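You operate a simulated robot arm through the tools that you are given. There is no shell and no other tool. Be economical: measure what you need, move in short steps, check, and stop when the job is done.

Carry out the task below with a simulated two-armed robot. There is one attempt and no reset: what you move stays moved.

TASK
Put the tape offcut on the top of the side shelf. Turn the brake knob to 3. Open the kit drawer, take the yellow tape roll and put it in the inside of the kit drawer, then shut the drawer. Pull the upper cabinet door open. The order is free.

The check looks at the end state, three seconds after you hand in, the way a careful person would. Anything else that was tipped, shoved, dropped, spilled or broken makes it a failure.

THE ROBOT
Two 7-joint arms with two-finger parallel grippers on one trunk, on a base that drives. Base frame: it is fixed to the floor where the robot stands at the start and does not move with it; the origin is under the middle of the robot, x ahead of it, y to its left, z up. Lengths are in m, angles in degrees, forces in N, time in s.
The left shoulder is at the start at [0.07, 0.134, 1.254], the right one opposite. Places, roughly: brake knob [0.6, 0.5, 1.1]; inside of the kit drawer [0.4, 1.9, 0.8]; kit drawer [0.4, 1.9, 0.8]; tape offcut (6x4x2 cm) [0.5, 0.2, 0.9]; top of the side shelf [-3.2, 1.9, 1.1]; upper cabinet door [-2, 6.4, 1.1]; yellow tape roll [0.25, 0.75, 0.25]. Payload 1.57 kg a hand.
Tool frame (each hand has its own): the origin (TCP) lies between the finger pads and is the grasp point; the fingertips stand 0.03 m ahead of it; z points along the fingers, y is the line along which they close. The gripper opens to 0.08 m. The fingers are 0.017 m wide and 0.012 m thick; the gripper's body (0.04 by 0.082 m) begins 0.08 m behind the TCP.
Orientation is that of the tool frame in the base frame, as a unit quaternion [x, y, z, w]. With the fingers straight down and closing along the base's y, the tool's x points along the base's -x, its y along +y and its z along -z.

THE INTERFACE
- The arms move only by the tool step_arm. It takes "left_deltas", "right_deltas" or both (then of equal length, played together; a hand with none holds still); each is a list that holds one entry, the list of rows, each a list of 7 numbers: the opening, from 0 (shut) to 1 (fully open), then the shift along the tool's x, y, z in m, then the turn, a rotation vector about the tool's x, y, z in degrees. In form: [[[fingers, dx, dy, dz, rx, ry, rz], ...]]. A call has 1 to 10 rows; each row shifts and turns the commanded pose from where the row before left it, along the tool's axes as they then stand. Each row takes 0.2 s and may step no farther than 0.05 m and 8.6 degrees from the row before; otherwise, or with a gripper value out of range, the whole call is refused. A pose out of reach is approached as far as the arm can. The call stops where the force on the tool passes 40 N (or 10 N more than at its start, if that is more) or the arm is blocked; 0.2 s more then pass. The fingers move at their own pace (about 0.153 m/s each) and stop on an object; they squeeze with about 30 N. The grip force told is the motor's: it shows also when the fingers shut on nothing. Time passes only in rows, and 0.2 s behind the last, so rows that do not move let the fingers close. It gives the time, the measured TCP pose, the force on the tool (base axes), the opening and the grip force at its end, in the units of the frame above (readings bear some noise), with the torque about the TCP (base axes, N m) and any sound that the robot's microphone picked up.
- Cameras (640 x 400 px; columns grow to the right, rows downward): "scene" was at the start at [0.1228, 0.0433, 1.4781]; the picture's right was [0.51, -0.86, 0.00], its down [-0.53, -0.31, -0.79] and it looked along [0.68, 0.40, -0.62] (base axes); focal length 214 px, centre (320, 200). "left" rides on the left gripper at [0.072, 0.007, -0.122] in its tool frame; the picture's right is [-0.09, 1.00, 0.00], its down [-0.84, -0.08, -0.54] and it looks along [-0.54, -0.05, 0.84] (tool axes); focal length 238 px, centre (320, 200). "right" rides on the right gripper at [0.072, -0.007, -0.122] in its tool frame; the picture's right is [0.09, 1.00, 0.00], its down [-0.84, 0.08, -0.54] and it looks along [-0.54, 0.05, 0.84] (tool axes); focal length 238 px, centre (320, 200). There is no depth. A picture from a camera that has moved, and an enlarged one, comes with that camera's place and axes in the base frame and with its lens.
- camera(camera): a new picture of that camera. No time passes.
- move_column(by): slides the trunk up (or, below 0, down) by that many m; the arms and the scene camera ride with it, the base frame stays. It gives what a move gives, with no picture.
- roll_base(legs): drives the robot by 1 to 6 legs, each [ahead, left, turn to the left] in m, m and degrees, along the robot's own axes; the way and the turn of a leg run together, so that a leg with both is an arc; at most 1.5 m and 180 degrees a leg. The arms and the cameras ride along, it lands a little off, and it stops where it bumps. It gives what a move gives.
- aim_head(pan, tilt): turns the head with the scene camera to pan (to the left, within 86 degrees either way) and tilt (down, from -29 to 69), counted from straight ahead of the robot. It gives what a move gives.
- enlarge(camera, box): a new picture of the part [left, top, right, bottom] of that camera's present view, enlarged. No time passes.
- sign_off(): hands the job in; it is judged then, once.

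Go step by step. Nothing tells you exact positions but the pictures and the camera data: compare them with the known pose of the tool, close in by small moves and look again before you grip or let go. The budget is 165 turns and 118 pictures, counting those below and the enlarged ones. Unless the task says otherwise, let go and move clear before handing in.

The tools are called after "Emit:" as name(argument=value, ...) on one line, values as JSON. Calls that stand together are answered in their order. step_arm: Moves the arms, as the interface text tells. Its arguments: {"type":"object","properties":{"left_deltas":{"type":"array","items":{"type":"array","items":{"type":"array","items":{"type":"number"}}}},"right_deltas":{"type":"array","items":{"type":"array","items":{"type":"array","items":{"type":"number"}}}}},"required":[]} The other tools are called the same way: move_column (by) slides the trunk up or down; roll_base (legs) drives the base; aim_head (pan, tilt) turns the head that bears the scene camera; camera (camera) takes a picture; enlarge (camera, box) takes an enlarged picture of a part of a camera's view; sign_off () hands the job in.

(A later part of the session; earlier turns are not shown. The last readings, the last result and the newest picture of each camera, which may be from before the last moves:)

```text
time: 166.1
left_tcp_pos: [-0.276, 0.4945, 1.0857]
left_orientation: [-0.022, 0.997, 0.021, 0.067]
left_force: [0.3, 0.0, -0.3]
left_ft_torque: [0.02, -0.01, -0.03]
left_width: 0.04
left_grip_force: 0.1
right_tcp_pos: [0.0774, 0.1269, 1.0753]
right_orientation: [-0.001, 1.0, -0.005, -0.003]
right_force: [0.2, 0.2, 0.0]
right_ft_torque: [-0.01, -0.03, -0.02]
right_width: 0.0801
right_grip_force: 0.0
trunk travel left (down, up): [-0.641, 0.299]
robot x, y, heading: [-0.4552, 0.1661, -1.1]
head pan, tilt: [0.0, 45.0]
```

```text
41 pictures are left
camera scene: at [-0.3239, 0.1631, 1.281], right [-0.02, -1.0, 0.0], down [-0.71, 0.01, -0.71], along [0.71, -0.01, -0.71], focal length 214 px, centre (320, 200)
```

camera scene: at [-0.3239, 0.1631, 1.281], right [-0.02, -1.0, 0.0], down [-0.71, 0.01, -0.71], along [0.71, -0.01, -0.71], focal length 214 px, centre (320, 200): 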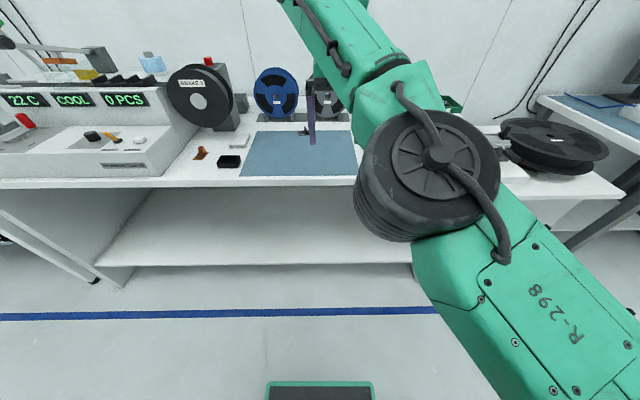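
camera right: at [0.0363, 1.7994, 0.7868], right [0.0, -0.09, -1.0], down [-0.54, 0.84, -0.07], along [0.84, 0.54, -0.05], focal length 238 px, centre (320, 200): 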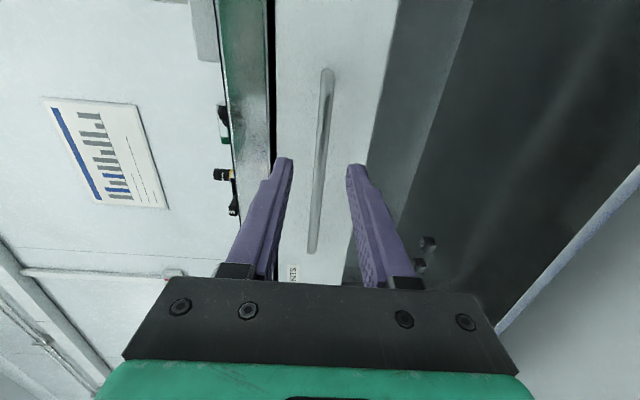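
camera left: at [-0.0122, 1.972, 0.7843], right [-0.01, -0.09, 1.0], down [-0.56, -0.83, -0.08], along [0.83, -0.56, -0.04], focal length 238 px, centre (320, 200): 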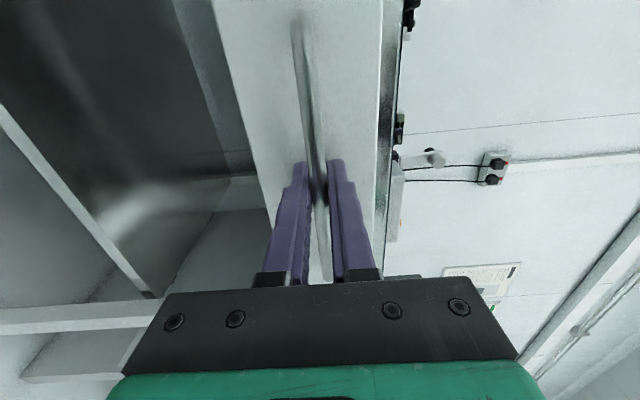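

Drive in so the right hand is over the offcut.

Emit:
roll_base(legs=[[0.15, 0.075, 1.0], [0.2, 0, 0]])

Emit:
camera(camera="right")

```text
time: 168.7
left_tcp_pos: [0.0682, 0.5694, 1.0856]
left_orientation: [-0.03, 0.997, 0.022, 0.069]
left_force: [-0.3, 0.9, 1.2]
left_ft_torque: [0.02, 0.03, 0.0]
left_width: 0.0399
left_grip_force: 0.0
right_tcp_pos: [0.4298, 0.2066, 1.0753]
right_orientation: [-0.009, 1.0, -0.005, -0.002]
right_force: [-0.9, -0.6, 0.5]
right_ft_torque: [0.02, 0.03, -0.01]
right_width: 0.08
right_grip_force: 0.0
trunk travel left (down, up): [-0.641, 0.299]
robot x, y, heading: [-0.1042, 0.2397, -0.2]
head pan, tilt: [0.0, 45.0]
```

```text
40 pictures are left
camera right: at [0.3591, 0.1999, 1.1983], right [-0.11, 0.99, -0.01], down [0.84, 0.1, 0.54], along [0.54, 0.05, -0.84], focal length 238 px, centre (320, 200)
```

right: 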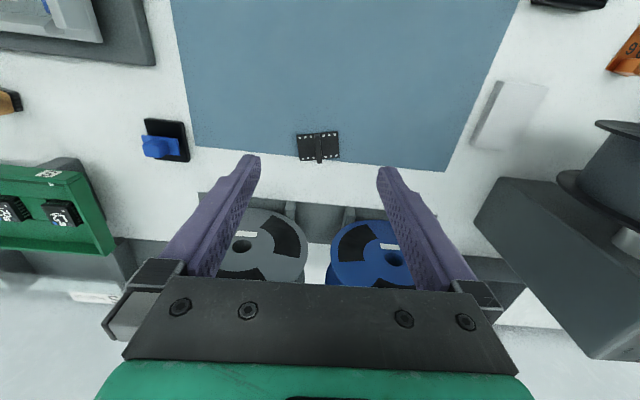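

Offcut at about (0.465, 0.207). Nudge forward and descend for a closer look.

Emit:
roll_base(legs=[[0.035, 0, 0]])

Emit:
step_arm(right_deltas=[[[1, 0, 0, 0.03, 0, 0, -5], [1, 0, 0, 0.03, 0, 0, -5], [1, 0, 0, 0.02, 0, 0, 0], [1, 0, 0, 0, 0, 0, 0]]])

Emit:
enlarge(camera="right", box=[240, 80, 400, 200])

```text
time: 169.6
left_tcp_pos: [0.1009, 0.5703, 1.0864]
left_orientation: [-0.03, 0.997, 0.022, 0.069]
left_force: [0.3, 1.2, -0.1]
left_ft_torque: [-0.02, -0.02, 0.03]
left_width: 0.04
left_grip_force: 0.0
right_tcp_pos: [0.4613, 0.2054, 1.0777]
right_orientation: [-0.007, 1.0, -0.004, -0.001]
right_force: [-0.5, 0.5, 0.3]
right_ft_torque: [0.01, 0.0, 0.02]
right_width: 0.08
right_grip_force: 0.1
trunk travel left (down, up): [-0.641, 0.299]
robot x, y, heading: [-0.0685, 0.2357, -0.2]
head pan, tilt: [0.0, 45.0]
```

```text
time: 170.6
left_tcp_pos: [0.1033, 0.5694, 1.0867]
left_orientation: [-0.03, 0.997, 0.022, 0.068]
left_force: [0.1, -1.2, 0.0]
left_ft_torque: [-0.01, 0.03, 0.02]
left_width: 0.0403
left_grip_force: 0.0
right_tcp_pos: [0.489, 0.21, 1.0047]
right_orientation: [-0.097, 0.995, -0.005, -0.004]
right_force: [-0.8, -0.7, -1.0]
right_ft_torque: [-0.02, -0.03, 0.02]
right_width: 0.0798
right_grip_force: 0.1
right hand out of reach, approached as far as the arm can: row 1, 2, 3
trunk travel left (down, up): [-0.641, 0.299]
robot x, y, heading: [-0.0706, 0.2394, -0.4]
head pan, tilt: [0.0, 45.0]
```

```text
3.33 times, centred on (320, 140) of right
camera zoom: at [0.4222, 0.1907, 1.1273], right [-0.28, 0.96, -0.01], down [0.81, 0.24, 0.53], along [0.51, 0.14, -0.85], focal length 794 px, centre (320, 400)
```

zoom: 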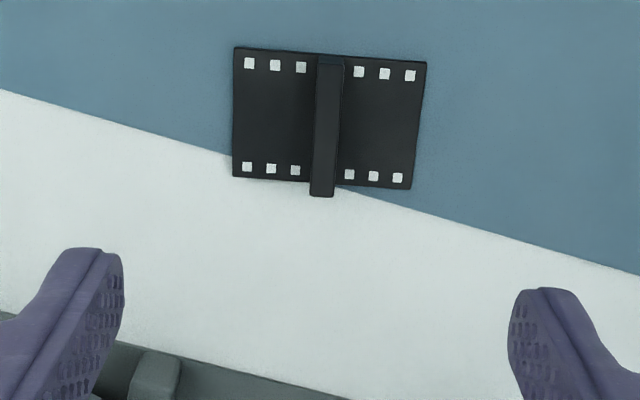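

Tool yaw already matches the ridge (~11°). Ridge centre ≈(0.470, 0.204). Use the base for x, and descend.

Emit:
step_arm(right_deltas=[[[1, 0, -0.006, 0.025, 0, 0, 0], [1, 0, 0, 0.02, 0, 0, 0], [1, 0, 0, 0, 0, 0, 0]]])

Emit:
enlarge(camera="right", box=[200, 60, 440, 220])

```text
time: 171.4
left_tcp_pos: [0.1044, 0.5703, 1.0852]
left_orientation: [-0.03, 0.997, 0.022, 0.068]
left_force: [0.2, 0.7, -0.2]
left_ft_torque: [-0.02, -0.04, 0.0]
left_width: 0.0402
left_grip_force: 0.0
right_tcp_pos: [0.5006, 0.2066, 0.9644]
right_orientation: [-0.095, 0.995, -0.004, -0.005]
right_force: [0.6, -0.1, -0.3]
right_ft_torque: [0.0, 0.0, -0.02]
right_width: 0.0801
right_grip_force: 0.0
right hand out of reach, approached as far as the arm can: row 1, 2
trunk travel left (down, up): [-0.641, 0.299]
robot x, y, heading: [-0.0644, 0.2397, 0.2]
head pan, tilt: [0.0, 45.0]
```

```text
2.50 times, centred on (320, 140) of right
camera zoom: at [0.4335, 0.1873, 1.0879], right [-0.28, 0.96, -0.01], down [0.81, 0.24, 0.53], along [0.51, 0.14, -0.85], focal length 596 px, centre (320, 350)
```

zoom: 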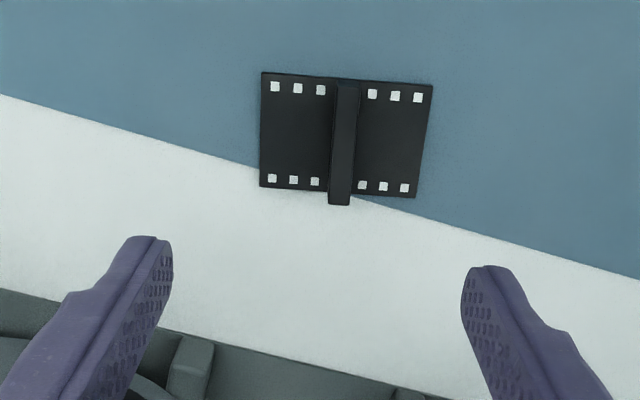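

Ridge at (0.470, 0.203) again. Use the base for the shift and the trunk for the descent, which avoids the arm's inner limit.

Emit:
roll_base(legs=[[-0.03, -0.004, 0]])

Emit:
move_column(by=-0.015)

Emit:
camera(camera="right")

```text
time: 172.2
left_tcp_pos: [0.0765, 0.5652, 1.0843]
left_orientation: [-0.029, 0.997, 0.021, 0.067]
left_force: [-0.1, -0.3, 0.1]
left_ft_torque: [0.02, 0.03, -0.01]
left_width: 0.0402
left_grip_force: 0.0
right_tcp_pos: [0.4734, 0.2026, 0.9627]
right_orientation: [-0.096, 0.995, -0.005, -0.006]
right_force: [0.3, -0.6, -0.5]
right_ft_torque: [0.03, 0.05, -0.03]
right_width: 0.0803
right_grip_force: 0.0
trunk travel left (down, up): [-0.641, 0.299]
robot x, y, heading: [-0.0979, 0.2316, 0.1]
head pan, tilt: [0.0, 45.0]
```

```text
time: 172.8
left_tcp_pos: [0.0734, 0.5649, 1.0707]
left_orientation: [-0.031, 0.997, 0.022, 0.068]
left_force: [-0.2, -0.5, -0.2]
left_ft_torque: [-0.01, -0.01, 0.01]
left_width: 0.0401
left_grip_force: 0.0
right_tcp_pos: [0.4711, 0.2026, 0.9507]
right_orientation: [-0.095, 0.995, -0.005, -0.004]
right_force: [0.6, 0.0, 0.7]
right_ft_torque: [-0.02, 0.0, -0.01]
right_width: 0.08
right_grip_force: 0.0
trunk travel left (down, up): [-0.626, 0.314]
robot x, y, heading: [-0.1, 0.2315, -0.1]
head pan, tilt: [0.0, 45.0]
```

```text
37 pictures are left
camera right: at [0.4033, 0.1834, 1.073], right [-0.28, 0.96, -0.01], down [0.81, 0.24, 0.53], along [0.51, 0.14, -0.85], focal length 238 px, centre (320, 200)
```

right: 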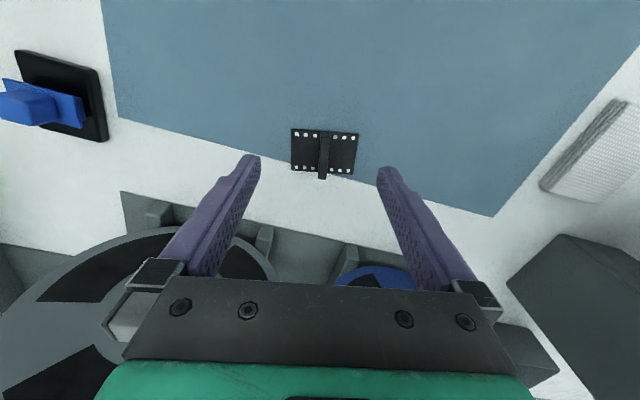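

Scale (6 cm plate) shows the offcut lies lower: about (0.481, 0.207, 0.86). Adjust and lower by trunk.

Emit:
roll_base(legs=[[0.01, 0.004, 0]])

Emit:
move_column(by=-0.035)

Emit:
camera(camera="right")

```text
time: 173.6
left_tcp_pos: [0.0822, 0.5687, 1.0702]
left_orientation: [-0.03, 0.997, 0.022, 0.067]
left_force: [0.2, 0.0, 0.2]
left_ft_torque: [0.01, -0.03, -0.01]
left_width: 0.0401
left_grip_force: 0.1
right_tcp_pos: [0.4798, 0.2055, 0.9512]
right_orientation: [-0.096, 0.995, -0.004, -0.003]
right_force: [0.3, 0.4, -0.2]
right_ft_torque: [0.0, -0.01, 0.01]
right_width: 0.08
right_grip_force: 0.1
trunk travel left (down, up): [-0.626, 0.314]
robot x, y, heading: [-0.0901, 0.2362, -0.0]
head pan, tilt: [0.0, 45.0]
```

```text
time: 174.4
left_tcp_pos: [0.0825, 0.5706, 1.0366]
left_orientation: [-0.03, 0.997, 0.022, 0.067]
left_force: [-0.1, 0.8, -0.1]
left_ft_torque: [0.0, 0.0, 0.04]
left_width: 0.04
left_grip_force: 0.1
right_tcp_pos: [0.4808, 0.206, 0.9143]
right_orientation: [-0.095, 0.995, -0.006, -0.004]
right_force: [-0.3, 0.0, -0.1]
right_ft_torque: [0.0, -0.02, 0.02]
right_width: 0.0799
right_grip_force: 0.1
trunk travel left (down, up): [-0.591, 0.349]
robot x, y, heading: [-0.0891, 0.2341, 0.1]
head pan, tilt: [0.0, 45.0]
```

```text
36 pictures are left
camera right: at [0.4136, 0.1875, 1.0379], right [-0.28, 0.96, -0.01], down [0.81, 0.24, 0.53], along [0.51, 0.14, -0.85], focal length 238 px, centre (320, 200)
```

right: 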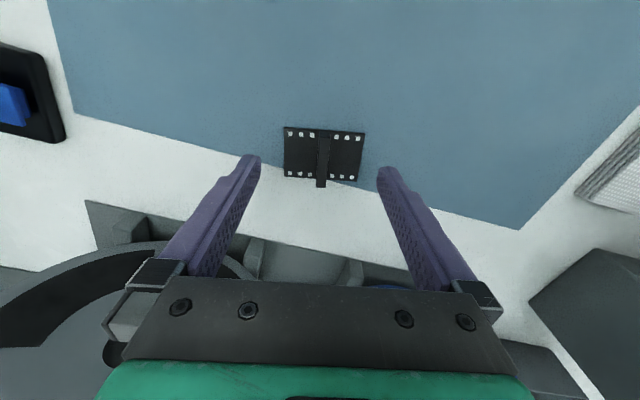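

Aligned. Lower 15 mm by trunk and close on the ridge.

Emit:
move_column(by=-0.014)

Emit:
step_arm(right_deltas=[[[0.4, 0, 0.001, 0, 0, 0, 0], [0.4, 0, 0, 0, 0, 0, 0]]])

Emit:
camera(camera="right")

```text
time: 175.0
left_tcp_pos: [0.0823, 0.5685, 1.0222]
left_orientation: [-0.03, 0.997, 0.022, 0.067]
left_force: [-0.4, -0.3, 0.7]
left_ft_torque: [0.0, 0.02, -0.03]
left_width: 0.0401
left_grip_force: 0.0
right_tcp_pos: [0.4812, 0.2071, 0.9004]
right_orientation: [-0.096, 0.995, -0.005, -0.003]
right_force: [0.1, -0.3, -0.7]
right_ft_torque: [0.0, -0.01, 0.02]
right_width: 0.0802
right_grip_force: 0.0
trunk travel left (down, up): [-0.577, 0.363]
robot x, y, heading: [-0.087, 0.2395, -0.1]
head pan, tilt: [0.0, 45.0]
```

```text
time: 175.6
left_tcp_pos: [0.083, 0.5699, 1.0217]
left_orientation: [-0.029, 0.997, 0.022, 0.067]
left_force: [0.7, 0.6, 0.2]
left_ft_torque: [-0.03, -0.03, 0.04]
left_width: 0.0397
left_grip_force: 0.0
right_tcp_pos: [0.4811, 0.2087, 0.9012]
right_orientation: [-0.095, 0.995, -0.005, -0.004]
right_force: [-0.2, 0.0, -0.6]
right_ft_torque: [0.0, 0.01, 0.0]
right_width: 0.0318
right_grip_force: 0.1
trunk travel left (down, up): [-0.577, 0.363]
robot x, y, heading: [-0.0897, 0.2381, -0.0]
head pan, tilt: [0.0, 45.0]
```

```text
35 pictures are left
camera right: at [0.4134, 0.1887, 1.0237], right [-0.28, 0.96, -0.01], down [0.81, 0.24, 0.53], along [0.51, 0.14, -0.85], focal length 238 px, centre (320, 200)
```

right: 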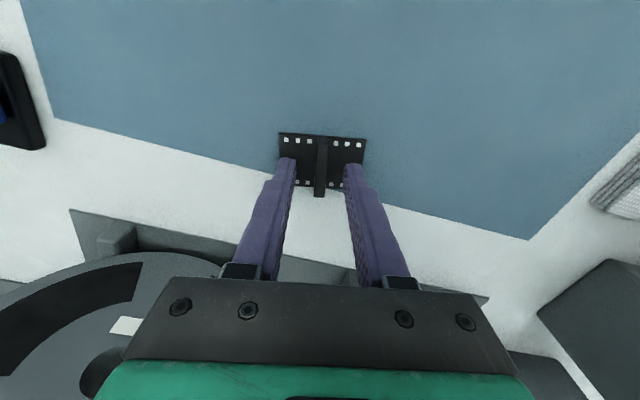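

Ridge is between the tips. Close and lift with the trunk.

Emit:
step_arm(right_deltas=[[[0, 0, 0, 0, 0, 0, 0], [0, 0, 0, 0, 0, 0, 0], [0, 0, 0, 0, 0, 0, 0]]])

Emit:
move_column(by=0.06)

Emit:
camera(camera="right")

```text
time: 176.4
left_tcp_pos: [0.084, 0.57, 1.021]
left_orientation: [-0.03, 0.997, 0.022, 0.067]
left_force: [0.1, -0.8, -0.4]
left_ft_torque: [-0.02, 0.0, -0.02]
left_width: 0.04
left_grip_force: 0.1
right_tcp_pos: [0.4808, 0.2075, 0.9014]
right_orientation: [-0.096, 0.995, -0.005, -0.004]
right_force: [-0.5, 0.0, 0.5]
right_ft_torque: [0.03, 0.04, 0.02]
right_width: 0.0065
right_grip_force: 26.2
trunk travel left (down, up): [-0.577, 0.363]
robot x, y, heading: [-0.0864, 0.2364, 0.1]
head pan, tilt: [0.0, 45.0]
```

```text
time: 177.4
left_tcp_pos: [0.0827, 0.5702, 1.0811]
left_orientation: [-0.031, 0.997, 0.022, 0.068]
left_force: [0.2, 0.7, -0.7]
left_ft_torque: [-0.02, 0.02, -0.02]
left_width: 0.0399
left_grip_force: 0.1
right_tcp_pos: [0.4813, 0.208, 0.9608]
right_orientation: [-0.096, 0.995, -0.005, -0.004]
right_force: [0.6, -0.2, -1.0]
right_ft_torque: [0.0, 0.02, -0.04]
right_width: 0.0062
right_grip_force: 26.2
trunk travel left (down, up): [-0.637, 0.303]
robot x, y, heading: [-0.0888, 0.2372, 0.1]
head pan, tilt: [0.0, 45.0]
```

```text
34 pictures are left
camera right: at [0.4135, 0.1888, 1.0836], right [-0.28, 0.96, -0.01], down [0.81, 0.24, 0.53], along [0.51, 0.14, -0.85], focal length 238 px, centre (320, 200)
```

right: 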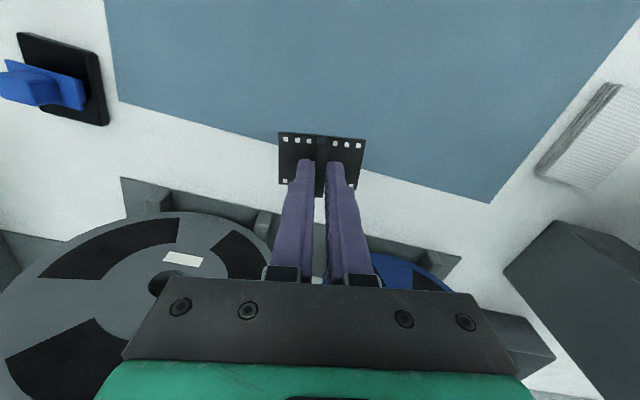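

Offcut held. Raise the trunk, back away and look toward the side shelf.

Emit:
move_column(by=0.25)

Emit:
roll_base(legs=[[-0.5, 0, 0], [0, 0, 90]])

Emit:
aim_head(pan=50, tilt=15)

Emit:
camera(camera="scene")

Emit:
aim_head(pan=0, tilt=15)

Emit:
camera(camera="scene")

```text
time: 180.0
left_tcp_pos: [0.0826, 0.5695, 1.3318]
left_orientation: [-0.031, 0.997, 0.021, 0.067]
left_force: [-0.2, 0.0, 0.1]
left_ft_torque: [0.01, 0.01, 0.02]
left_width: 0.04
left_grip_force: 0.0
right_tcp_pos: [0.4819, 0.2075, 1.2111]
right_orientation: [-0.095, 0.995, -0.005, -0.004]
right_force: [-0.5, -0.6, 0.6]
right_ft_torque: [0.02, 0.01, -0.02]
right_width: 0.0065
right_grip_force: 25.7
trunk travel left (down, up): [-0.887, 0.053]
robot x, y, heading: [-0.0876, 0.2374, -0.2]
head pan, tilt: [0.0, 45.0]
```

```text
time: 186.7
left_tcp_pos: [-0.906, 0.411, 1.3318]
left_orientation: [0.725, -0.685, -0.062, -0.032]
left_force: [0.3, 0.0, -0.7]
left_ft_torque: [-0.01, -0.01, 0.0]
left_width: 0.0397
left_grip_force: 0.0
right_tcp_pos: [-0.5427, 0.8068, 1.2104]
right_orientation: [0.77, -0.638, 0.005, -0.001]
right_force: [0.5, 0.2, 0.0]
right_ft_torque: [-0.01, -0.03, 0.02]
right_width: 0.006
right_grip_force: 26.0
trunk travel left (down, up): [-0.887, 0.053]
robot x, y, heading: [-0.5752, 0.2368, 89.8]
head pan, tilt: [0.0, 45.0]
```

```text
time: 187.9
left_tcp_pos: [-0.9057, 0.4109, 1.3312]
left_orientation: [0.726, -0.684, -0.063, -0.033]
left_force: [-0.2, -0.2, 0.5]
left_ft_torque: [0.02, 0.0, 0.0]
left_width: 0.04
left_grip_force: 0.0
right_tcp_pos: [-0.5435, 0.8075, 1.2118]
right_orientation: [0.771, -0.637, 0.007, -0.001]
right_force: [-1.0, -0.7, 0.7]
right_ft_torque: [-0.05, 0.01, -0.01]
right_width: 0.0062
right_grip_force: 25.9
trunk travel left (down, up): [-0.887, 0.053]
robot x, y, heading: [-0.5775, 0.2376, 90.1]
head pan, tilt: [50.0, 15.0]
```

```text
33 pictures are left
camera scene: at [-0.6475, 0.3477, 1.5738], right [0.65, 0.76, 0.0], down [0.2, -0.17, -0.97], along [-0.74, 0.62, -0.26], focal length 214 px, centre (320, 200)
```

scene: 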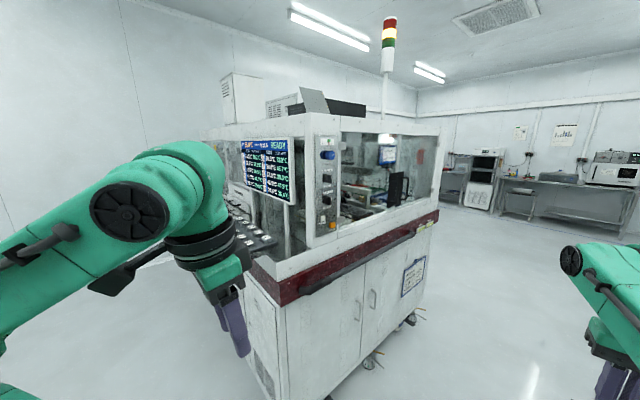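

```text
time: 189.0
left_tcp_pos: [-0.9063, 0.4109, 1.3332]
left_orientation: [0.726, -0.684, -0.063, -0.032]
left_force: [-0.4, -0.8, 0.9]
left_ft_torque: [-0.01, 0.02, 0.02]
left_width: 0.04
left_grip_force: 0.0
right_tcp_pos: [-0.5439, 0.8073, 1.2111]
right_orientation: [0.771, -0.637, 0.007, 0.0]
right_force: [-0.1, 0.4, 0.7]
right_ft_torque: [-0.03, 0.0, 0.04]
right_width: 0.0061
right_grip_force: 25.5
trunk travel left (down, up): [-0.887, 0.053]
robot x, y, heading: [-0.5729, 0.2382, 89.8]
head pan, tilt: [0.0, 15.0]
```

```text
32 pictures are left
camera scene: at [-0.5761, 0.3806, 1.5738], right [1.0, 0.0, 0.0], down [0.0, -0.26, -0.97], along [0.0, 0.97, -0.26], focal length 214 px, centre (320, 200)
```

scene: 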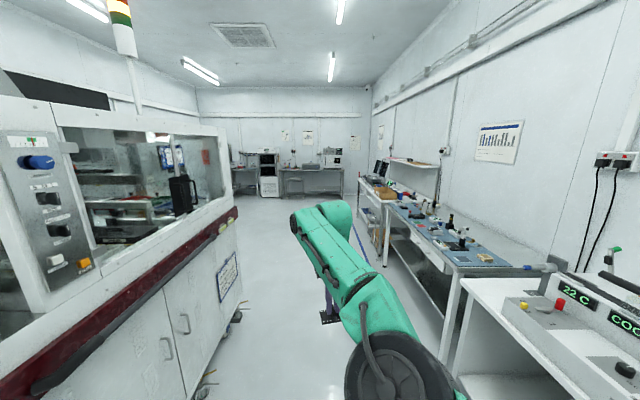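

A big machine stands between me and the side shelf; I'll go around its north end. Drive north to y≈3.1 and look west.

Emit:
roll_base(legs=[[1.4, -0.03, 0], [1.45, 0, 0]])

Emit:
aim_head(pan=75, tilt=15)

Emit:
camera(camera="scene")

```text
time: 202.8
left_tcp_pos: [-0.8716, 3.2427, 1.3323]
left_orientation: [0.724, -0.686, -0.064, -0.033]
left_force: [-0.1, 0.8, 0.2]
left_ft_torque: [0.0, 0.02, 0.0]
left_width: 0.0401
left_grip_force: 0.0
right_tcp_pos: [-0.508, 3.6383, 1.2092]
right_orientation: [0.769, -0.639, 0.006, 0.0]
right_force: [-0.6, 0.3, -1.0]
right_ft_torque: [-0.03, 0.01, 0.03]
right_width: 0.006
right_grip_force: 26.8
trunk travel left (down, up): [-0.887, 0.053]
robot x, y, heading: [-0.5405, 3.0707, 89.5]
head pan, tilt: [0.0, 15.0]
```

```text
time: 204.2
left_tcp_pos: [-0.8715, 3.2438, 1.3316]
left_orientation: [0.725, -0.685, -0.063, -0.033]
left_force: [-0.2, 0.2, 0.1]
left_ft_torque: [0.03, -0.02, 0.01]
left_width: 0.04
left_grip_force: 0.0
right_tcp_pos: [-0.5073, 3.6398, 1.2116]
right_orientation: [0.769, -0.639, 0.007, 0.0]
right_force: [0.7, 0.9, 0.5]
right_ft_torque: [-0.04, 0.01, -0.01]
right_width: 0.0064
right_grip_force: 26.1
trunk travel left (down, up): [-0.887, 0.053]
robot x, y, heading: [-0.541, 3.0712, 89.6]
head pan, tilt: [75.0, 15.0]
```

```text
31 pictures are left
camera scene: at [-0.6323, 3.1452, 1.5738], right [0.27, 0.96, 0.0], down [0.25, -0.07, -0.97], along [-0.93, 0.26, -0.26], focal length 214 px, centre (320, 200)
```

scene: 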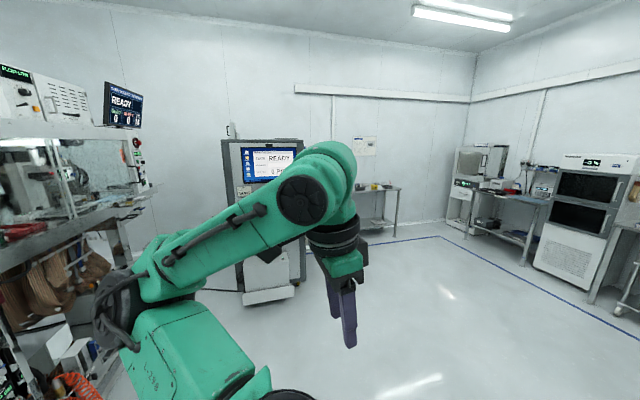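

The upper cabinet is the white unit with dark doors at the north wall. For the side shelf I need a better view; turn west and move on.

Emit:
roll_base(legs=[[0, 0, 90], [1.0, 0, 0]])

Emit:
aim_head(pan=40, tilt=20)

Emit:
camera(camera="scene")

```text
time: 213.3
left_tcp_pos: [-1.7244, 2.7353, 1.3325]
left_orientation: [0.997, 0.03, -0.068, 0.022]
left_force: [0.4, 0.2, 0.4]
left_ft_torque: [0.0, 0.04, -0.01]
left_width: 0.0401
left_grip_force: 0.1
right_tcp_pos: [-2.1222, 3.0982, 1.2116]
right_orientation: [0.995, 0.095, 0.004, -0.004]
right_force: [0.7, 0.7, 0.4]
right_ft_torque: [-0.01, 0.0, 0.0]
right_width: 0.0062
right_grip_force: 26.4
trunk travel left (down, up): [-0.887, 0.053]
robot x, y, heading: [-1.5535, 3.0664, 179.8]
head pan, tilt: [75.0, 15.0]
```

```text
time: 214.3
left_tcp_pos: [-1.7271, 2.7343, 1.3324]
left_orientation: [0.997, 0.03, -0.067, 0.022]
left_force: [0.0, 0.4, -0.4]
left_ft_torque: [0.01, 0.02, -0.01]
left_width: 0.0398
left_grip_force: 0.1
right_tcp_pos: [-2.1245, 3.0969, 1.2112]
right_orientation: [0.995, 0.095, 0.004, -0.005]
right_force: [0.2, -0.6, 0.6]
right_ft_torque: [0.02, -0.01, 0.0]
right_width: 0.0063
right_grip_force: 26.2
trunk travel left (down, up): [-0.887, 0.053]
robot x, y, heading: [-1.5514, 3.063, 179.8]
head pan, tilt: [40.0, 20.0]
```

```text
30 pictures are left
camera scene: at [-1.6774, 3.0055, 1.5657], right [-0.64, 0.77, 0.0], down [0.26, 0.22, -0.94], along [-0.72, -0.6, -0.34], focal length 214 px, centre (320, 200)
```

scene: 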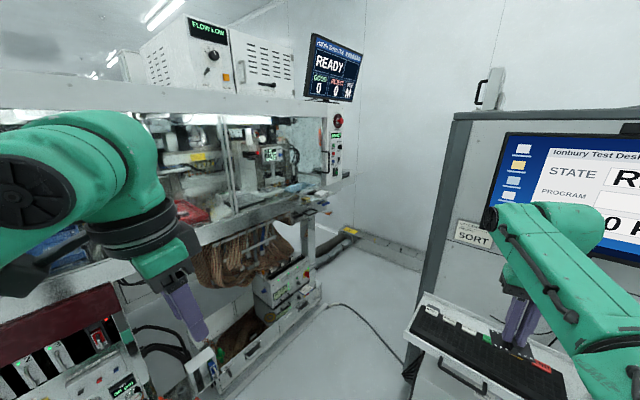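

Emit:
enlarge(camera="scene", box=[240, 90, 400, 250])

```text
2.50 times, centred on (320, 170) of scene
camera zoom: at [-1.6774, 3.0055, 1.5657], right [-0.64, 0.77, 0.0], down [0.26, 0.22, -0.94], along [-0.72, -0.6, -0.34], focal length 536 px, centre (320, 275)
```

zoom: 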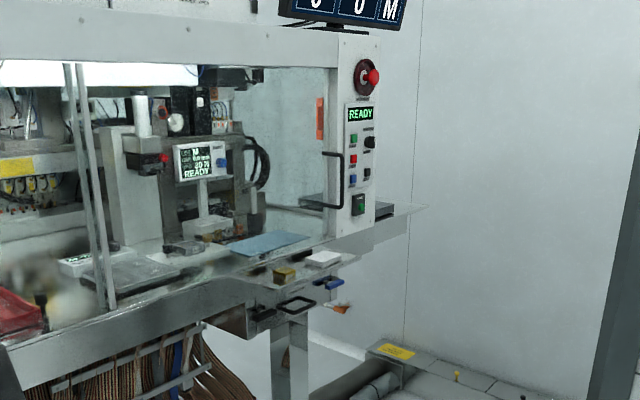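

The side shelf appears to stick out at the north end of the second machine, around (-3.3, 1.95). Approach a bit for a clearer look.

Emit:
roll_base(legs=[[0.45, 0.4, 0]])

Emit:
aim_head(pan=20, tilt=25)

Emit:
camera(camera="scene")

```text
time: 217.7
left_tcp_pos: [-2.1687, 2.3322, 1.3316]
left_orientation: [0.997, 0.034, -0.068, 0.022]
left_force: [-0.4, 0.6, -0.4]
left_ft_torque: [0.02, 0.04, 0.0]
left_width: 0.0399
left_grip_force: 0.0
right_tcp_pos: [-2.5687, 2.6909, 1.2106]
right_orientation: [0.995, 0.099, 0.004, -0.004]
right_force: [0.5, 0.8, 0.2]
right_ft_torque: [-0.05, 0.03, 0.02]
right_width: 0.0065
right_grip_force: 26.5
trunk travel left (down, up): [-0.887, 0.053]
robot x, y, heading: [-2.0044, 2.6656, -179.4]
head pan, tilt: [40.0, 20.0]
```

```text
time: 218.6
left_tcp_pos: [-2.1706, 2.3309, 1.3307]
left_orientation: [0.997, 0.035, -0.067, 0.021]
left_force: [0.8, 0.7, -0.1]
left_ft_torque: [-0.05, -0.03, -0.02]
left_width: 0.0398
left_grip_force: 0.1
right_tcp_pos: [-2.5715, 2.6901, 1.211]
right_orientation: [0.995, 0.099, 0.005, -0.005]
right_force: [0.2, 0.7, 0.3]
right_ft_torque: [0.03, -0.01, 0.0]
right_width: 0.0064
right_grip_force: 26.6
trunk travel left (down, up): [-0.887, 0.053]
robot x, y, heading: [-1.9987, 2.6604, -179.7]
head pan, tilt: [20.0, 25.0]
```

```text
28 pictures are left
camera scene: at [-2.1396, 2.6311, 1.5576], right [-0.35, 0.94, 0.0], down [0.4, 0.15, -0.91], along [-0.85, -0.32, -0.42], focal length 214 px, centre (320, 200)
```

scene: 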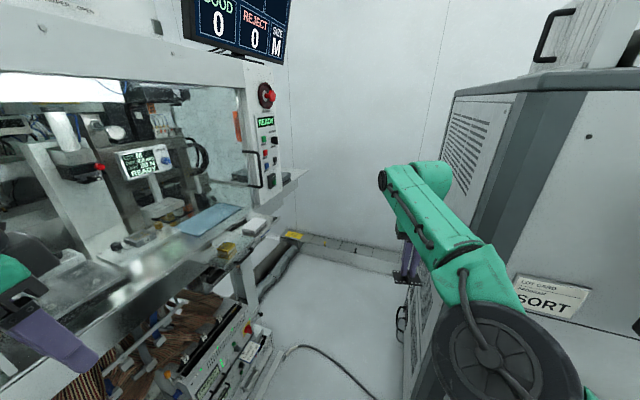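

Emit:
enlarge(camera="scene", box=[190, 120, 350, 260])

```text
2.86 times, centred on (270, 190) of scene
camera zoom: at [-2.1396, 2.6311, 1.5576], right [-0.35, 0.94, 0.0], down [0.4, 0.15, -0.91], along [-0.85, -0.32, -0.42], focal length 613 px, centre (463, 229)
```

zoom: 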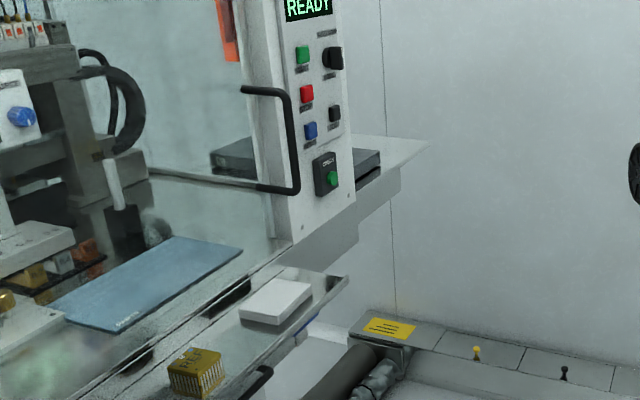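

The shelf is behind the control column; its visible free part is around (-3.42, 1.98), next to a dark flat object. I edge toward the gap for a better view.

Emit:
move_column(by=0.05)

Emit:
roll_base(legs=[[0.5, 0.18, 0]])

Emit:
aim_head(pan=28, tilt=30)

Emit:
camera(camera="scene")

```text
time: 219.5
left_tcp_pos: [-2.1711, 2.3325, 1.3818]
left_orientation: [0.997, 0.034, -0.067, 0.022]
left_force: [-0.3, 0.5, 0.3]
left_ft_torque: [0.06, -0.02, 0.01]
left_width: 0.0399
left_grip_force: 0.0
right_tcp_pos: [-2.5711, 2.6904, 1.2609]
right_orientation: [0.995, 0.099, 0.005, -0.004]
right_force: [-0.6, 0.8, 0.7]
right_ft_torque: [0.01, 0.05, 0.03]
right_width: 0.0063
right_grip_force: 26.0
trunk travel left (down, up): [-0.937, 0.003]
robot x, y, heading: [-2.003, 2.6659, -179.6]
head pan, tilt: [20.0, 25.0]
```

```text
time: 222.7
left_tcp_pos: [-2.6578, 2.176, 1.392]
left_orientation: [0.996, 0.048, -0.072, 0.035]
left_force: [0.7, 0.5, 0.8]
left_ft_torque: [0.0, 0.04, -0.01]
left_width: 0.04
left_grip_force: 0.1
right_tcp_pos: [-3.067, 2.5259, 1.2659]
right_orientation: [0.994, 0.106, -0.001, 0.006]
right_force: [0.1, -0.9, 0.2]
right_ft_torque: [-0.02, 0.05, 0.0]
right_width: 0.0061
right_grip_force: 26.2
trunk travel left (down, up): [-0.937, 0.003]
robot x, y, heading: [-2.5051, 2.4836, -178.8]
head pan, tilt: [20.0, 25.0]
stopped in leg 1: the robot was blocked; the commanded pose is now the measured one
```

```text
time: 223.4
left_tcp_pos: [-2.6572, 2.1778, 1.3921]
left_orientation: [0.996, 0.045, -0.073, 0.035]
left_force: [-0.7, 0.0, 0.4]
left_ft_torque: [-0.01, 0.05, 0.01]
left_width: 0.0402
left_grip_force: 0.1
right_tcp_pos: [-3.0645, 2.5297, 1.267]
right_orientation: [0.994, 0.105, -0.001, 0.007]
right_force: [0.0, 0.3, -0.6]
right_ft_torque: [-0.03, -0.01, 0.0]
right_width: 0.0061
right_grip_force: 25.9
trunk travel left (down, up): [-0.937, 0.003]
robot x, y, heading: [-2.5085, 2.4818, -178.7]
head pan, tilt: [28.0, 30.0]
```

```text
26 pictures are left
camera scene: at [-2.623, 2.4727, 1.6015], right [-0.49, 0.87, -0.02], down [0.43, 0.22, -0.88], along [-0.76, -0.43, -0.48], focal length 214 px, centre (320, 200)
```

scene: 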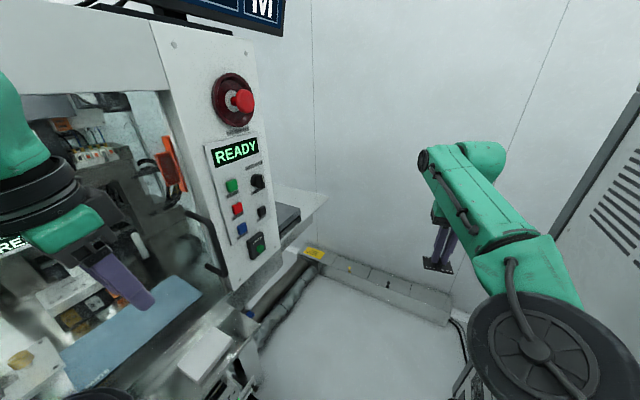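

The base was blocked and the robot tilted slightly, so something is being touched. Back up a little and look at both sides.

Emit:
roll_base(legs=[[-0.12, 0, 0]])

Emit:
aim_head(pan=-30, tilt=45)

Emit:
camera(camera="scene")

Emit:
aim_head(pan=30, tilt=65)

Emit:
camera(camera="scene")

```text
time: 224.7
left_tcp_pos: [-2.5611, 2.1783, 1.3886]
left_orientation: [0.996, 0.044, -0.065, 0.035]
left_force: [-0.2, 0.1, 0.7]
left_ft_torque: [0.02, -0.05, 0.02]
left_width: 0.0402
left_grip_force: 0.0
right_tcp_pos: [-2.9676, 2.5293, 1.2561]
right_orientation: [0.994, 0.105, 0.007, 0.007]
right_force: [0.6, -0.2, -1.0]
right_ft_torque: [-0.01, -0.02, 0.0]
right_width: 0.0064
right_grip_force: 26.5
trunk travel left (down, up): [-0.937, 0.003]
robot x, y, heading: [-2.3928, 2.4862, -179.0]
head pan, tilt: [28.0, 30.0]
```

```text
time: 225.9
left_tcp_pos: [-2.5534, 2.1785, 1.389]
left_orientation: [0.996, 0.045, -0.069, 0.034]
left_force: [-0.3, 0.0, 0.1]
left_ft_torque: [0.02, 0.01, 0.0]
left_width: 0.0402
left_grip_force: 0.1
right_tcp_pos: [-2.9597, 2.53, 1.2598]
right_orientation: [0.994, 0.105, 0.004, 0.007]
right_force: [-0.1, -0.7, 1.3]
right_ft_torque: [0.0, -0.02, 0.0]
right_width: 0.0065
right_grip_force: 26.3
trunk travel left (down, up): [-0.937, 0.003]
robot x, y, heading: [-2.3892, 2.486, -179.0]
head pan, tilt: [-30.0, 45.0]
```

```text
25 pictures are left
camera scene: at [-2.5135, 2.5554, 1.5757], right [0.48, 0.88, -0.02], down [0.62, -0.36, -0.7], along [-0.62, 0.33, -0.71], focal length 214 px, centre (320, 200)
```

scene: 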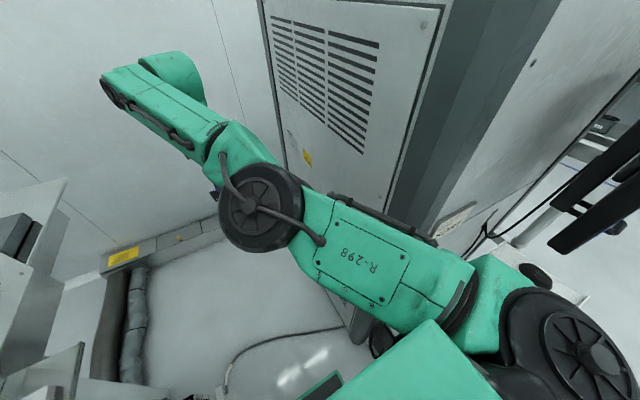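

```text
time: 227.2
left_tcp_pos: [-2.5545, 2.1778, 1.3889]
left_orientation: [0.996, 0.044, -0.068, 0.034]
left_force: [-1.1, 0.0, 0.2]
left_ft_torque: [0.02, 0.0, 0.01]
left_width: 0.04
left_grip_force: 0.0
right_tcp_pos: [-2.9603, 2.5296, 1.2588]
right_orientation: [0.994, 0.105, 0.004, 0.007]
right_force: [0.1, -1.0, 0.2]
right_ft_torque: [0.0, -0.01, 0.02]
right_width: 0.0064
right_grip_force: 26.1
trunk travel left (down, up): [-0.937, 0.003]
robot x, y, heading: [-2.3893, 2.4872, -178.9]
head pan, tilt: [30.0, 65.0]
```

```text
24 pictures are left
camera scene: at [-2.4941, 2.4843, 1.5522], right [-0.52, 0.86, -0.02], down [0.78, 0.46, -0.43], along [-0.36, -0.24, -0.9], focal length 214 px, centre (320, 200)
```

scene: 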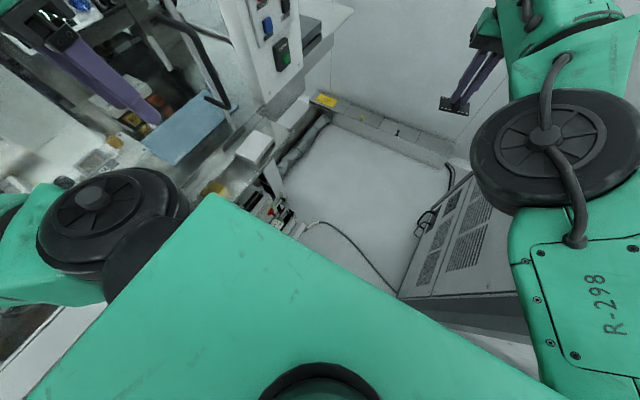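

The floor cable in the gap seems to be what the base met on its left front. I back off until level and look down at it.

Emit:
roll_base(legs=[[-0.2, 0, 0]])

Emit:
aim_head(pan=25, tilt=50)

Emit:
camera(camera="scene")

```text
time: 228.6
left_tcp_pos: [-2.4351, 2.1835, 1.3859]
left_orientation: [0.997, 0.038, -0.061, 0.033]
left_force: [0.0, 0.4, 0.0]
left_ft_torque: [0.0, 0.0, -0.01]
left_width: 0.0401
left_grip_force: 0.1
right_tcp_pos: [-2.834, 2.5406, 1.248]
right_orientation: [0.995, 0.098, 0.013, 0.007]
right_force: [0.1, 1.1, -0.1]
right_ft_torque: [-0.03, 0.03, -0.01]
right_width: 0.0061
right_grip_force: 26.3
trunk travel left (down, up): [-0.937, 0.003]
robot x, y, heading: [-2.2386, 2.4854, -179.7]
head pan, tilt: [30.0, 65.0]
stopped in leg 1: the robot was blocked; the commanded pose is now the measured one
```

```text
time: 229.4
left_tcp_pos: [-2.4346, 2.1822, 1.3854]
left_orientation: [0.997, 0.038, -0.06, 0.034]
left_force: [0.6, -0.5, 0.4]
left_ft_torque: [0.0, -0.01, 0.0]
left_width: 0.0399
left_grip_force: 0.0
right_tcp_pos: [-2.835, 2.5374, 1.248]
right_orientation: [0.995, 0.101, 0.014, 0.007]
right_force: [0.3, -0.6, 0.0]
right_ft_torque: [0.03, 0.02, 0.04]
right_width: 0.0064
right_grip_force: 26.2
trunk travel left (down, up): [-0.937, 0.003]
robot x, y, heading: [-2.2437, 2.4875, -179.5]
head pan, tilt: [25.0, 50.0]
```

```text
23 pictures are left
camera scene: at [-2.3931, 2.486, 1.5674], right [-0.43, 0.9, -0.03], down [0.7, 0.32, -0.63], along [-0.56, -0.3, -0.77], focal length 214 px, centre (320, 200)
```

scene: 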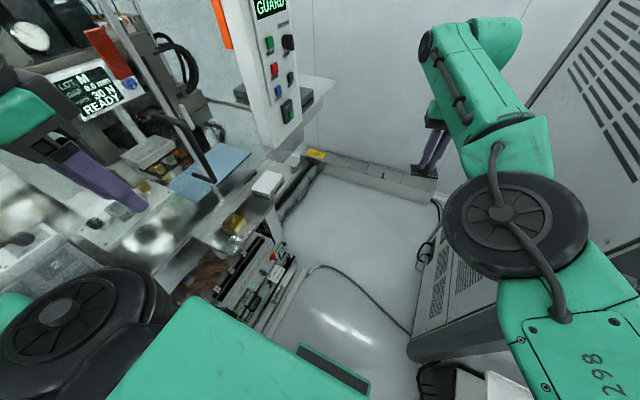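

The machine panel now reads "GUARD": my left hand has apparently caught the machine's guard-door handle and pulled it. I examine it closely before moving.

Emit:
enlarge(camera="scene", box=[20, 0, 320, 230])

Emit:
camera(camera="left")

```text
1.74 times, centred on (170, 115) of scene
camera zoom: at [-2.3931, 2.486, 1.5674], right [-0.43, 0.9, -0.03], down [0.7, 0.32, -0.63], along [-0.56, -0.3, -0.77], focal length 373 px, centre (581, 348)
```

zoom: 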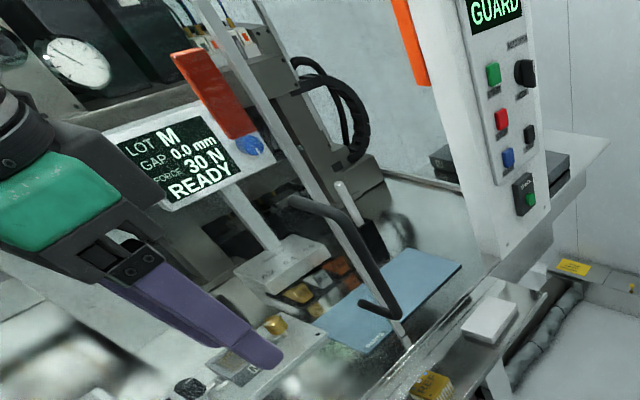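

```text
21 pictures are left
camera left: at [-2.3486, 2.1897, 1.497], right [-0.01, -1.0, 0.07], down [-0.77, 0.05, 0.63], along [-0.64, -0.05, -0.77], focal length 238 px, centre (320, 200)
```

left: 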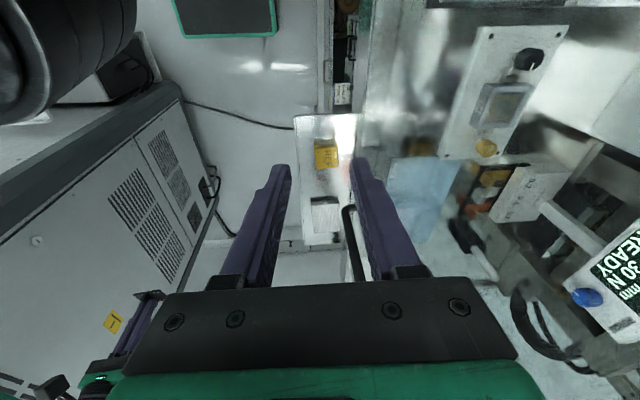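

The handle has moved east along with my robot, so some part of the left arm is hooked to the door. I look at the left arm from the head camera.

Emit:
aim_head(pan=62, tilt=30)

Emit:
camera(camera="scene")

```text
time: 230.4
left_tcp_pos: [-2.4355, 2.1819, 1.3865]
left_orientation: [0.997, 0.039, -0.059, 0.033]
left_force: [0.0, 0.0, -0.8]
left_ft_torque: [-0.05, -0.02, -0.02]
left_width: 0.0404
left_grip_force: 0.0
right_tcp_pos: [-2.8349, 2.537, 1.2469]
right_orientation: [0.995, 0.101, 0.013, 0.008]
right_force: [-0.5, 0.7, -0.5]
right_ft_torque: [-0.01, 0.02, 0.04]
right_width: 0.0063
right_grip_force: 26.0
trunk travel left (down, up): [-0.937, 0.003]
robot x, y, heading: [-2.2363, 2.4911, -179.3]
head pan, tilt: [62.0, 30.0]
```

```text
20 pictures are left
camera scene: at [-2.366, 2.4397, 1.5988], right [-0.89, 0.46, -0.03], down [0.25, 0.42, -0.87], along [-0.39, -0.78, -0.49], focal length 214 px, centre (320, 200)
```

scene: 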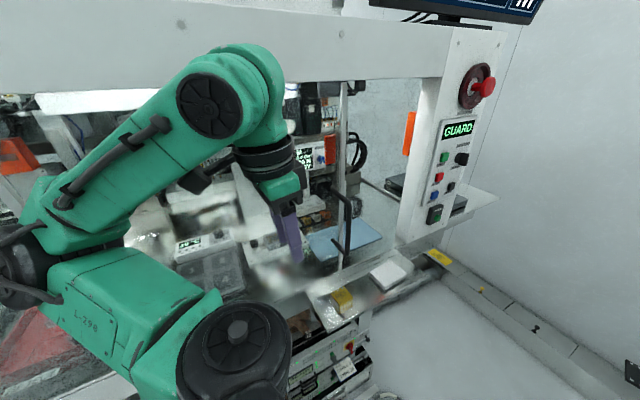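

Now it's clear: the machine's front faces north with a sliding guard door; my left elbow pressed on the door and dragged it east ~0.23 m. Move north to release, then I'll slide the door back west.

Emit:
roll_base(legs=[[0, -0.12, 0]])

Emit:
camera(camera="scene")

```text
time: 231.7
left_tcp_pos: [-2.4036, 2.2614, 1.3806]
left_orientation: [0.996, 0.041, -0.071, 0.017]
left_force: [-0.3, -0.7, -0.1]
left_ft_torque: [0.08, 0.04, -0.02]
left_width: 0.0401
left_grip_force: 0.0
right_tcp_pos: [-2.8069, 2.6207, 1.2624]
right_orientation: [0.995, 0.102, 0.003, -0.009]
right_force: [0.2, -0.6, 0.6]
right_ft_torque: [0.09, 0.06, 0.0]
right_width: 0.0064
right_grip_force: 26.3
trunk travel left (down, up): [-0.937, 0.003]
robot x, y, heading: [-2.241, 2.6107, -179.4]
head pan, tilt: [62.0, 30.0]
```

```text
19 pictures are left
camera scene: at [-2.3301, 2.5141, 1.5991], right [-0.89, 0.46, 0.01], down [0.23, 0.45, -0.86], along [-0.4, -0.77, -0.51], focal length 214 px, centre (320, 200)
```

scene: 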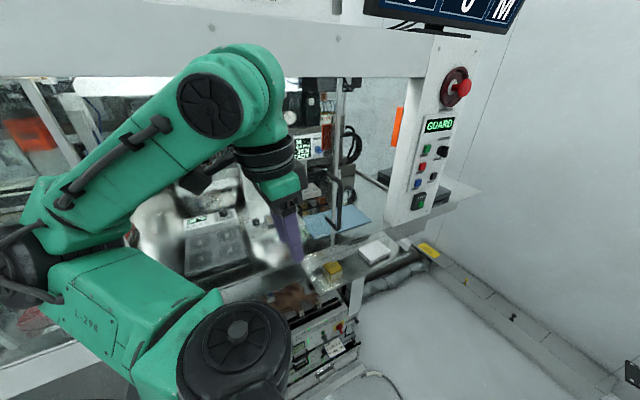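

Released. Plan: turn left 45° so the right hand (closed on the offcut) can come east of the handle and slide the door back west. First rotate and shift east.

Emit:
roll_base(legs=[[0, 0, 45], [-0.099, 0.099, 0]])

Emit:
aim_head(pan=5, tilt=35)

Emit:
camera(camera="scene")

Emit:
camera(camera="right")

```text
time: 235.1
left_tcp_pos: [-1.9883, 2.2552, 1.3824]
left_orientation: [0.906, 0.417, -0.055, 0.047]
left_force: [0.8, -0.2, 0.5]
left_ft_torque: [0.0, -0.02, -0.04]
left_width: 0.04
left_grip_force: 0.0
right_tcp_pos: [-2.5263, 2.2247, 1.2592]
right_orientation: [0.881, 0.473, 0.004, -0.005]
right_force: [0.1, 0.6, 0.5]
right_ft_torque: [-0.01, 0.0, -0.04]
right_width: 0.006
right_grip_force: 26.0
trunk travel left (down, up): [-0.937, 0.003]
robot x, y, heading: [-2.1044, 2.6088, -134.7]
head pan, tilt: [62.0, 30.0]
```

```text
time: 236.3
left_tcp_pos: [-1.9861, 2.2556, 1.3823]
left_orientation: [0.906, 0.417, -0.056, 0.046]
left_force: [-0.1, -0.6, 0.1]
left_ft_torque: [0.01, -0.03, 0.0]
left_width: 0.0402
left_grip_force: 0.0
right_tcp_pos: [-2.5234, 2.2249, 1.2599]
right_orientation: [0.881, 0.473, 0.003, -0.006]
right_force: [1.0, 0.2, -0.4]
right_ft_torque: [-0.03, -0.04, 0.01]
right_width: 0.0064
right_grip_force: 26.2
trunk travel left (down, up): [-0.937, 0.003]
robot x, y, heading: [-2.1052, 2.6118, -134.7]
head pan, tilt: [5.0, 35.0]
```

```text
18 pictures are left
camera scene: at [-2.1965, 2.506, 1.5918], right [-0.77, 0.63, 0.0], down [0.36, 0.44, -0.82], along [-0.52, -0.63, -0.57], focal length 214 px, centre (320, 200)
```

scene: 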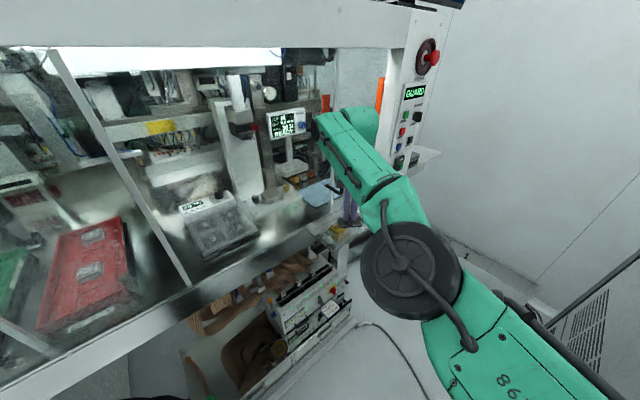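

```text
17 pictures are left
camera right: at [-2.4886, 2.2873, 1.383], right [0.88, -0.47, -0.01], down [-0.4, -0.75, 0.53], along [-0.26, -0.47, -0.85], focal length 238 px, centre (320, 200)
```

right: 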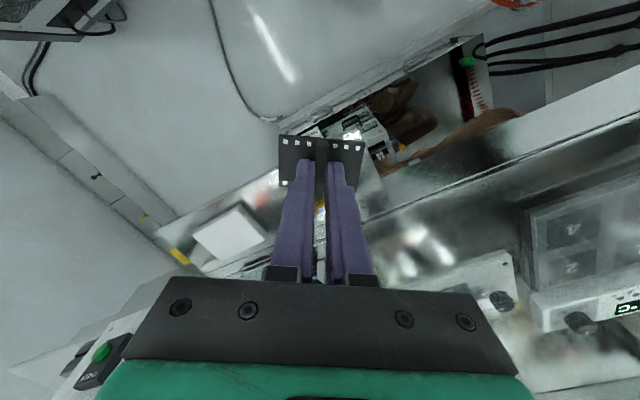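

Emit:
enlarge(camera="scene", box=[280, 120, 440, 240])

```text
3.33 times, centred on (360, 180) of scene
camera zoom: at [-2.1965, 2.506, 1.5918], right [-0.77, 0.63, 0.0], down [0.36, 0.44, -0.82], along [-0.52, -0.63, -0.57], focal length 715 px, centre (187, 267)
```

zoom: 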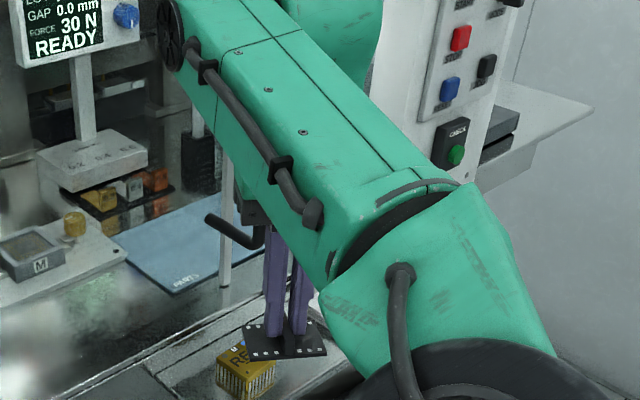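

The handle bar is at x≈-2.56, y≈2.10–2.16, just west of and beyond the gripper. Move the hand to (-2.51, 2.15), east of the bar.

Emit:
roll_base(legs=[[0.0445, 0.0615, 0]])

Emit:
enlarge(camera="scene", box=[280, 120, 440, 240])

```text
time: 237.3
left_tcp_pos: [-1.9736, 2.1929, 1.3862]
left_orientation: [0.906, 0.417, -0.057, 0.052]
left_force: [-0.2, 1.4, 0.4]
left_ft_torque: [-0.07, 0.01, 0.04]
left_width: 0.0402
left_grip_force: 0.1
right_tcp_pos: [-2.5124, 2.1612, 1.2629]
right_orientation: [0.881, 0.473, 0.0, -0.003]
right_force: [-1.4, 0.6, -0.5]
right_ft_torque: [-0.11, -0.03, 0.04]
right_width: 0.0062
right_grip_force: 26.2
trunk travel left (down, up): [-0.937, 0.003]
robot x, y, heading: [-2.0913, 2.5393, -134.4]
head pan, tilt: [5.0, 35.0]
```

```text
3.33 times, centred on (360, 180) of scene
camera zoom: at [-2.1849, 2.4451, 1.5926], right [-0.77, 0.64, -0.01], down [0.37, 0.44, -0.82], along [-0.52, -0.64, -0.57], focal length 715 px, centre (187, 267)
```

zoom: 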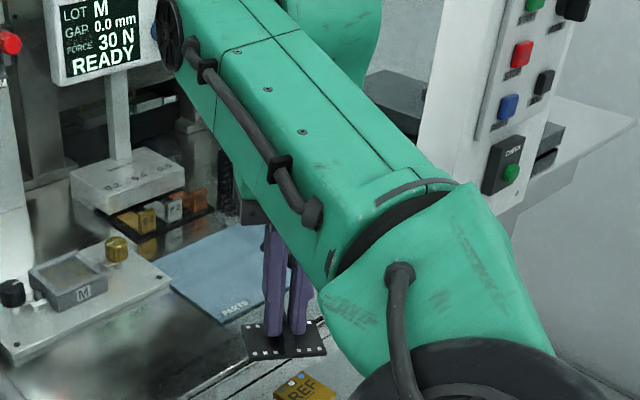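

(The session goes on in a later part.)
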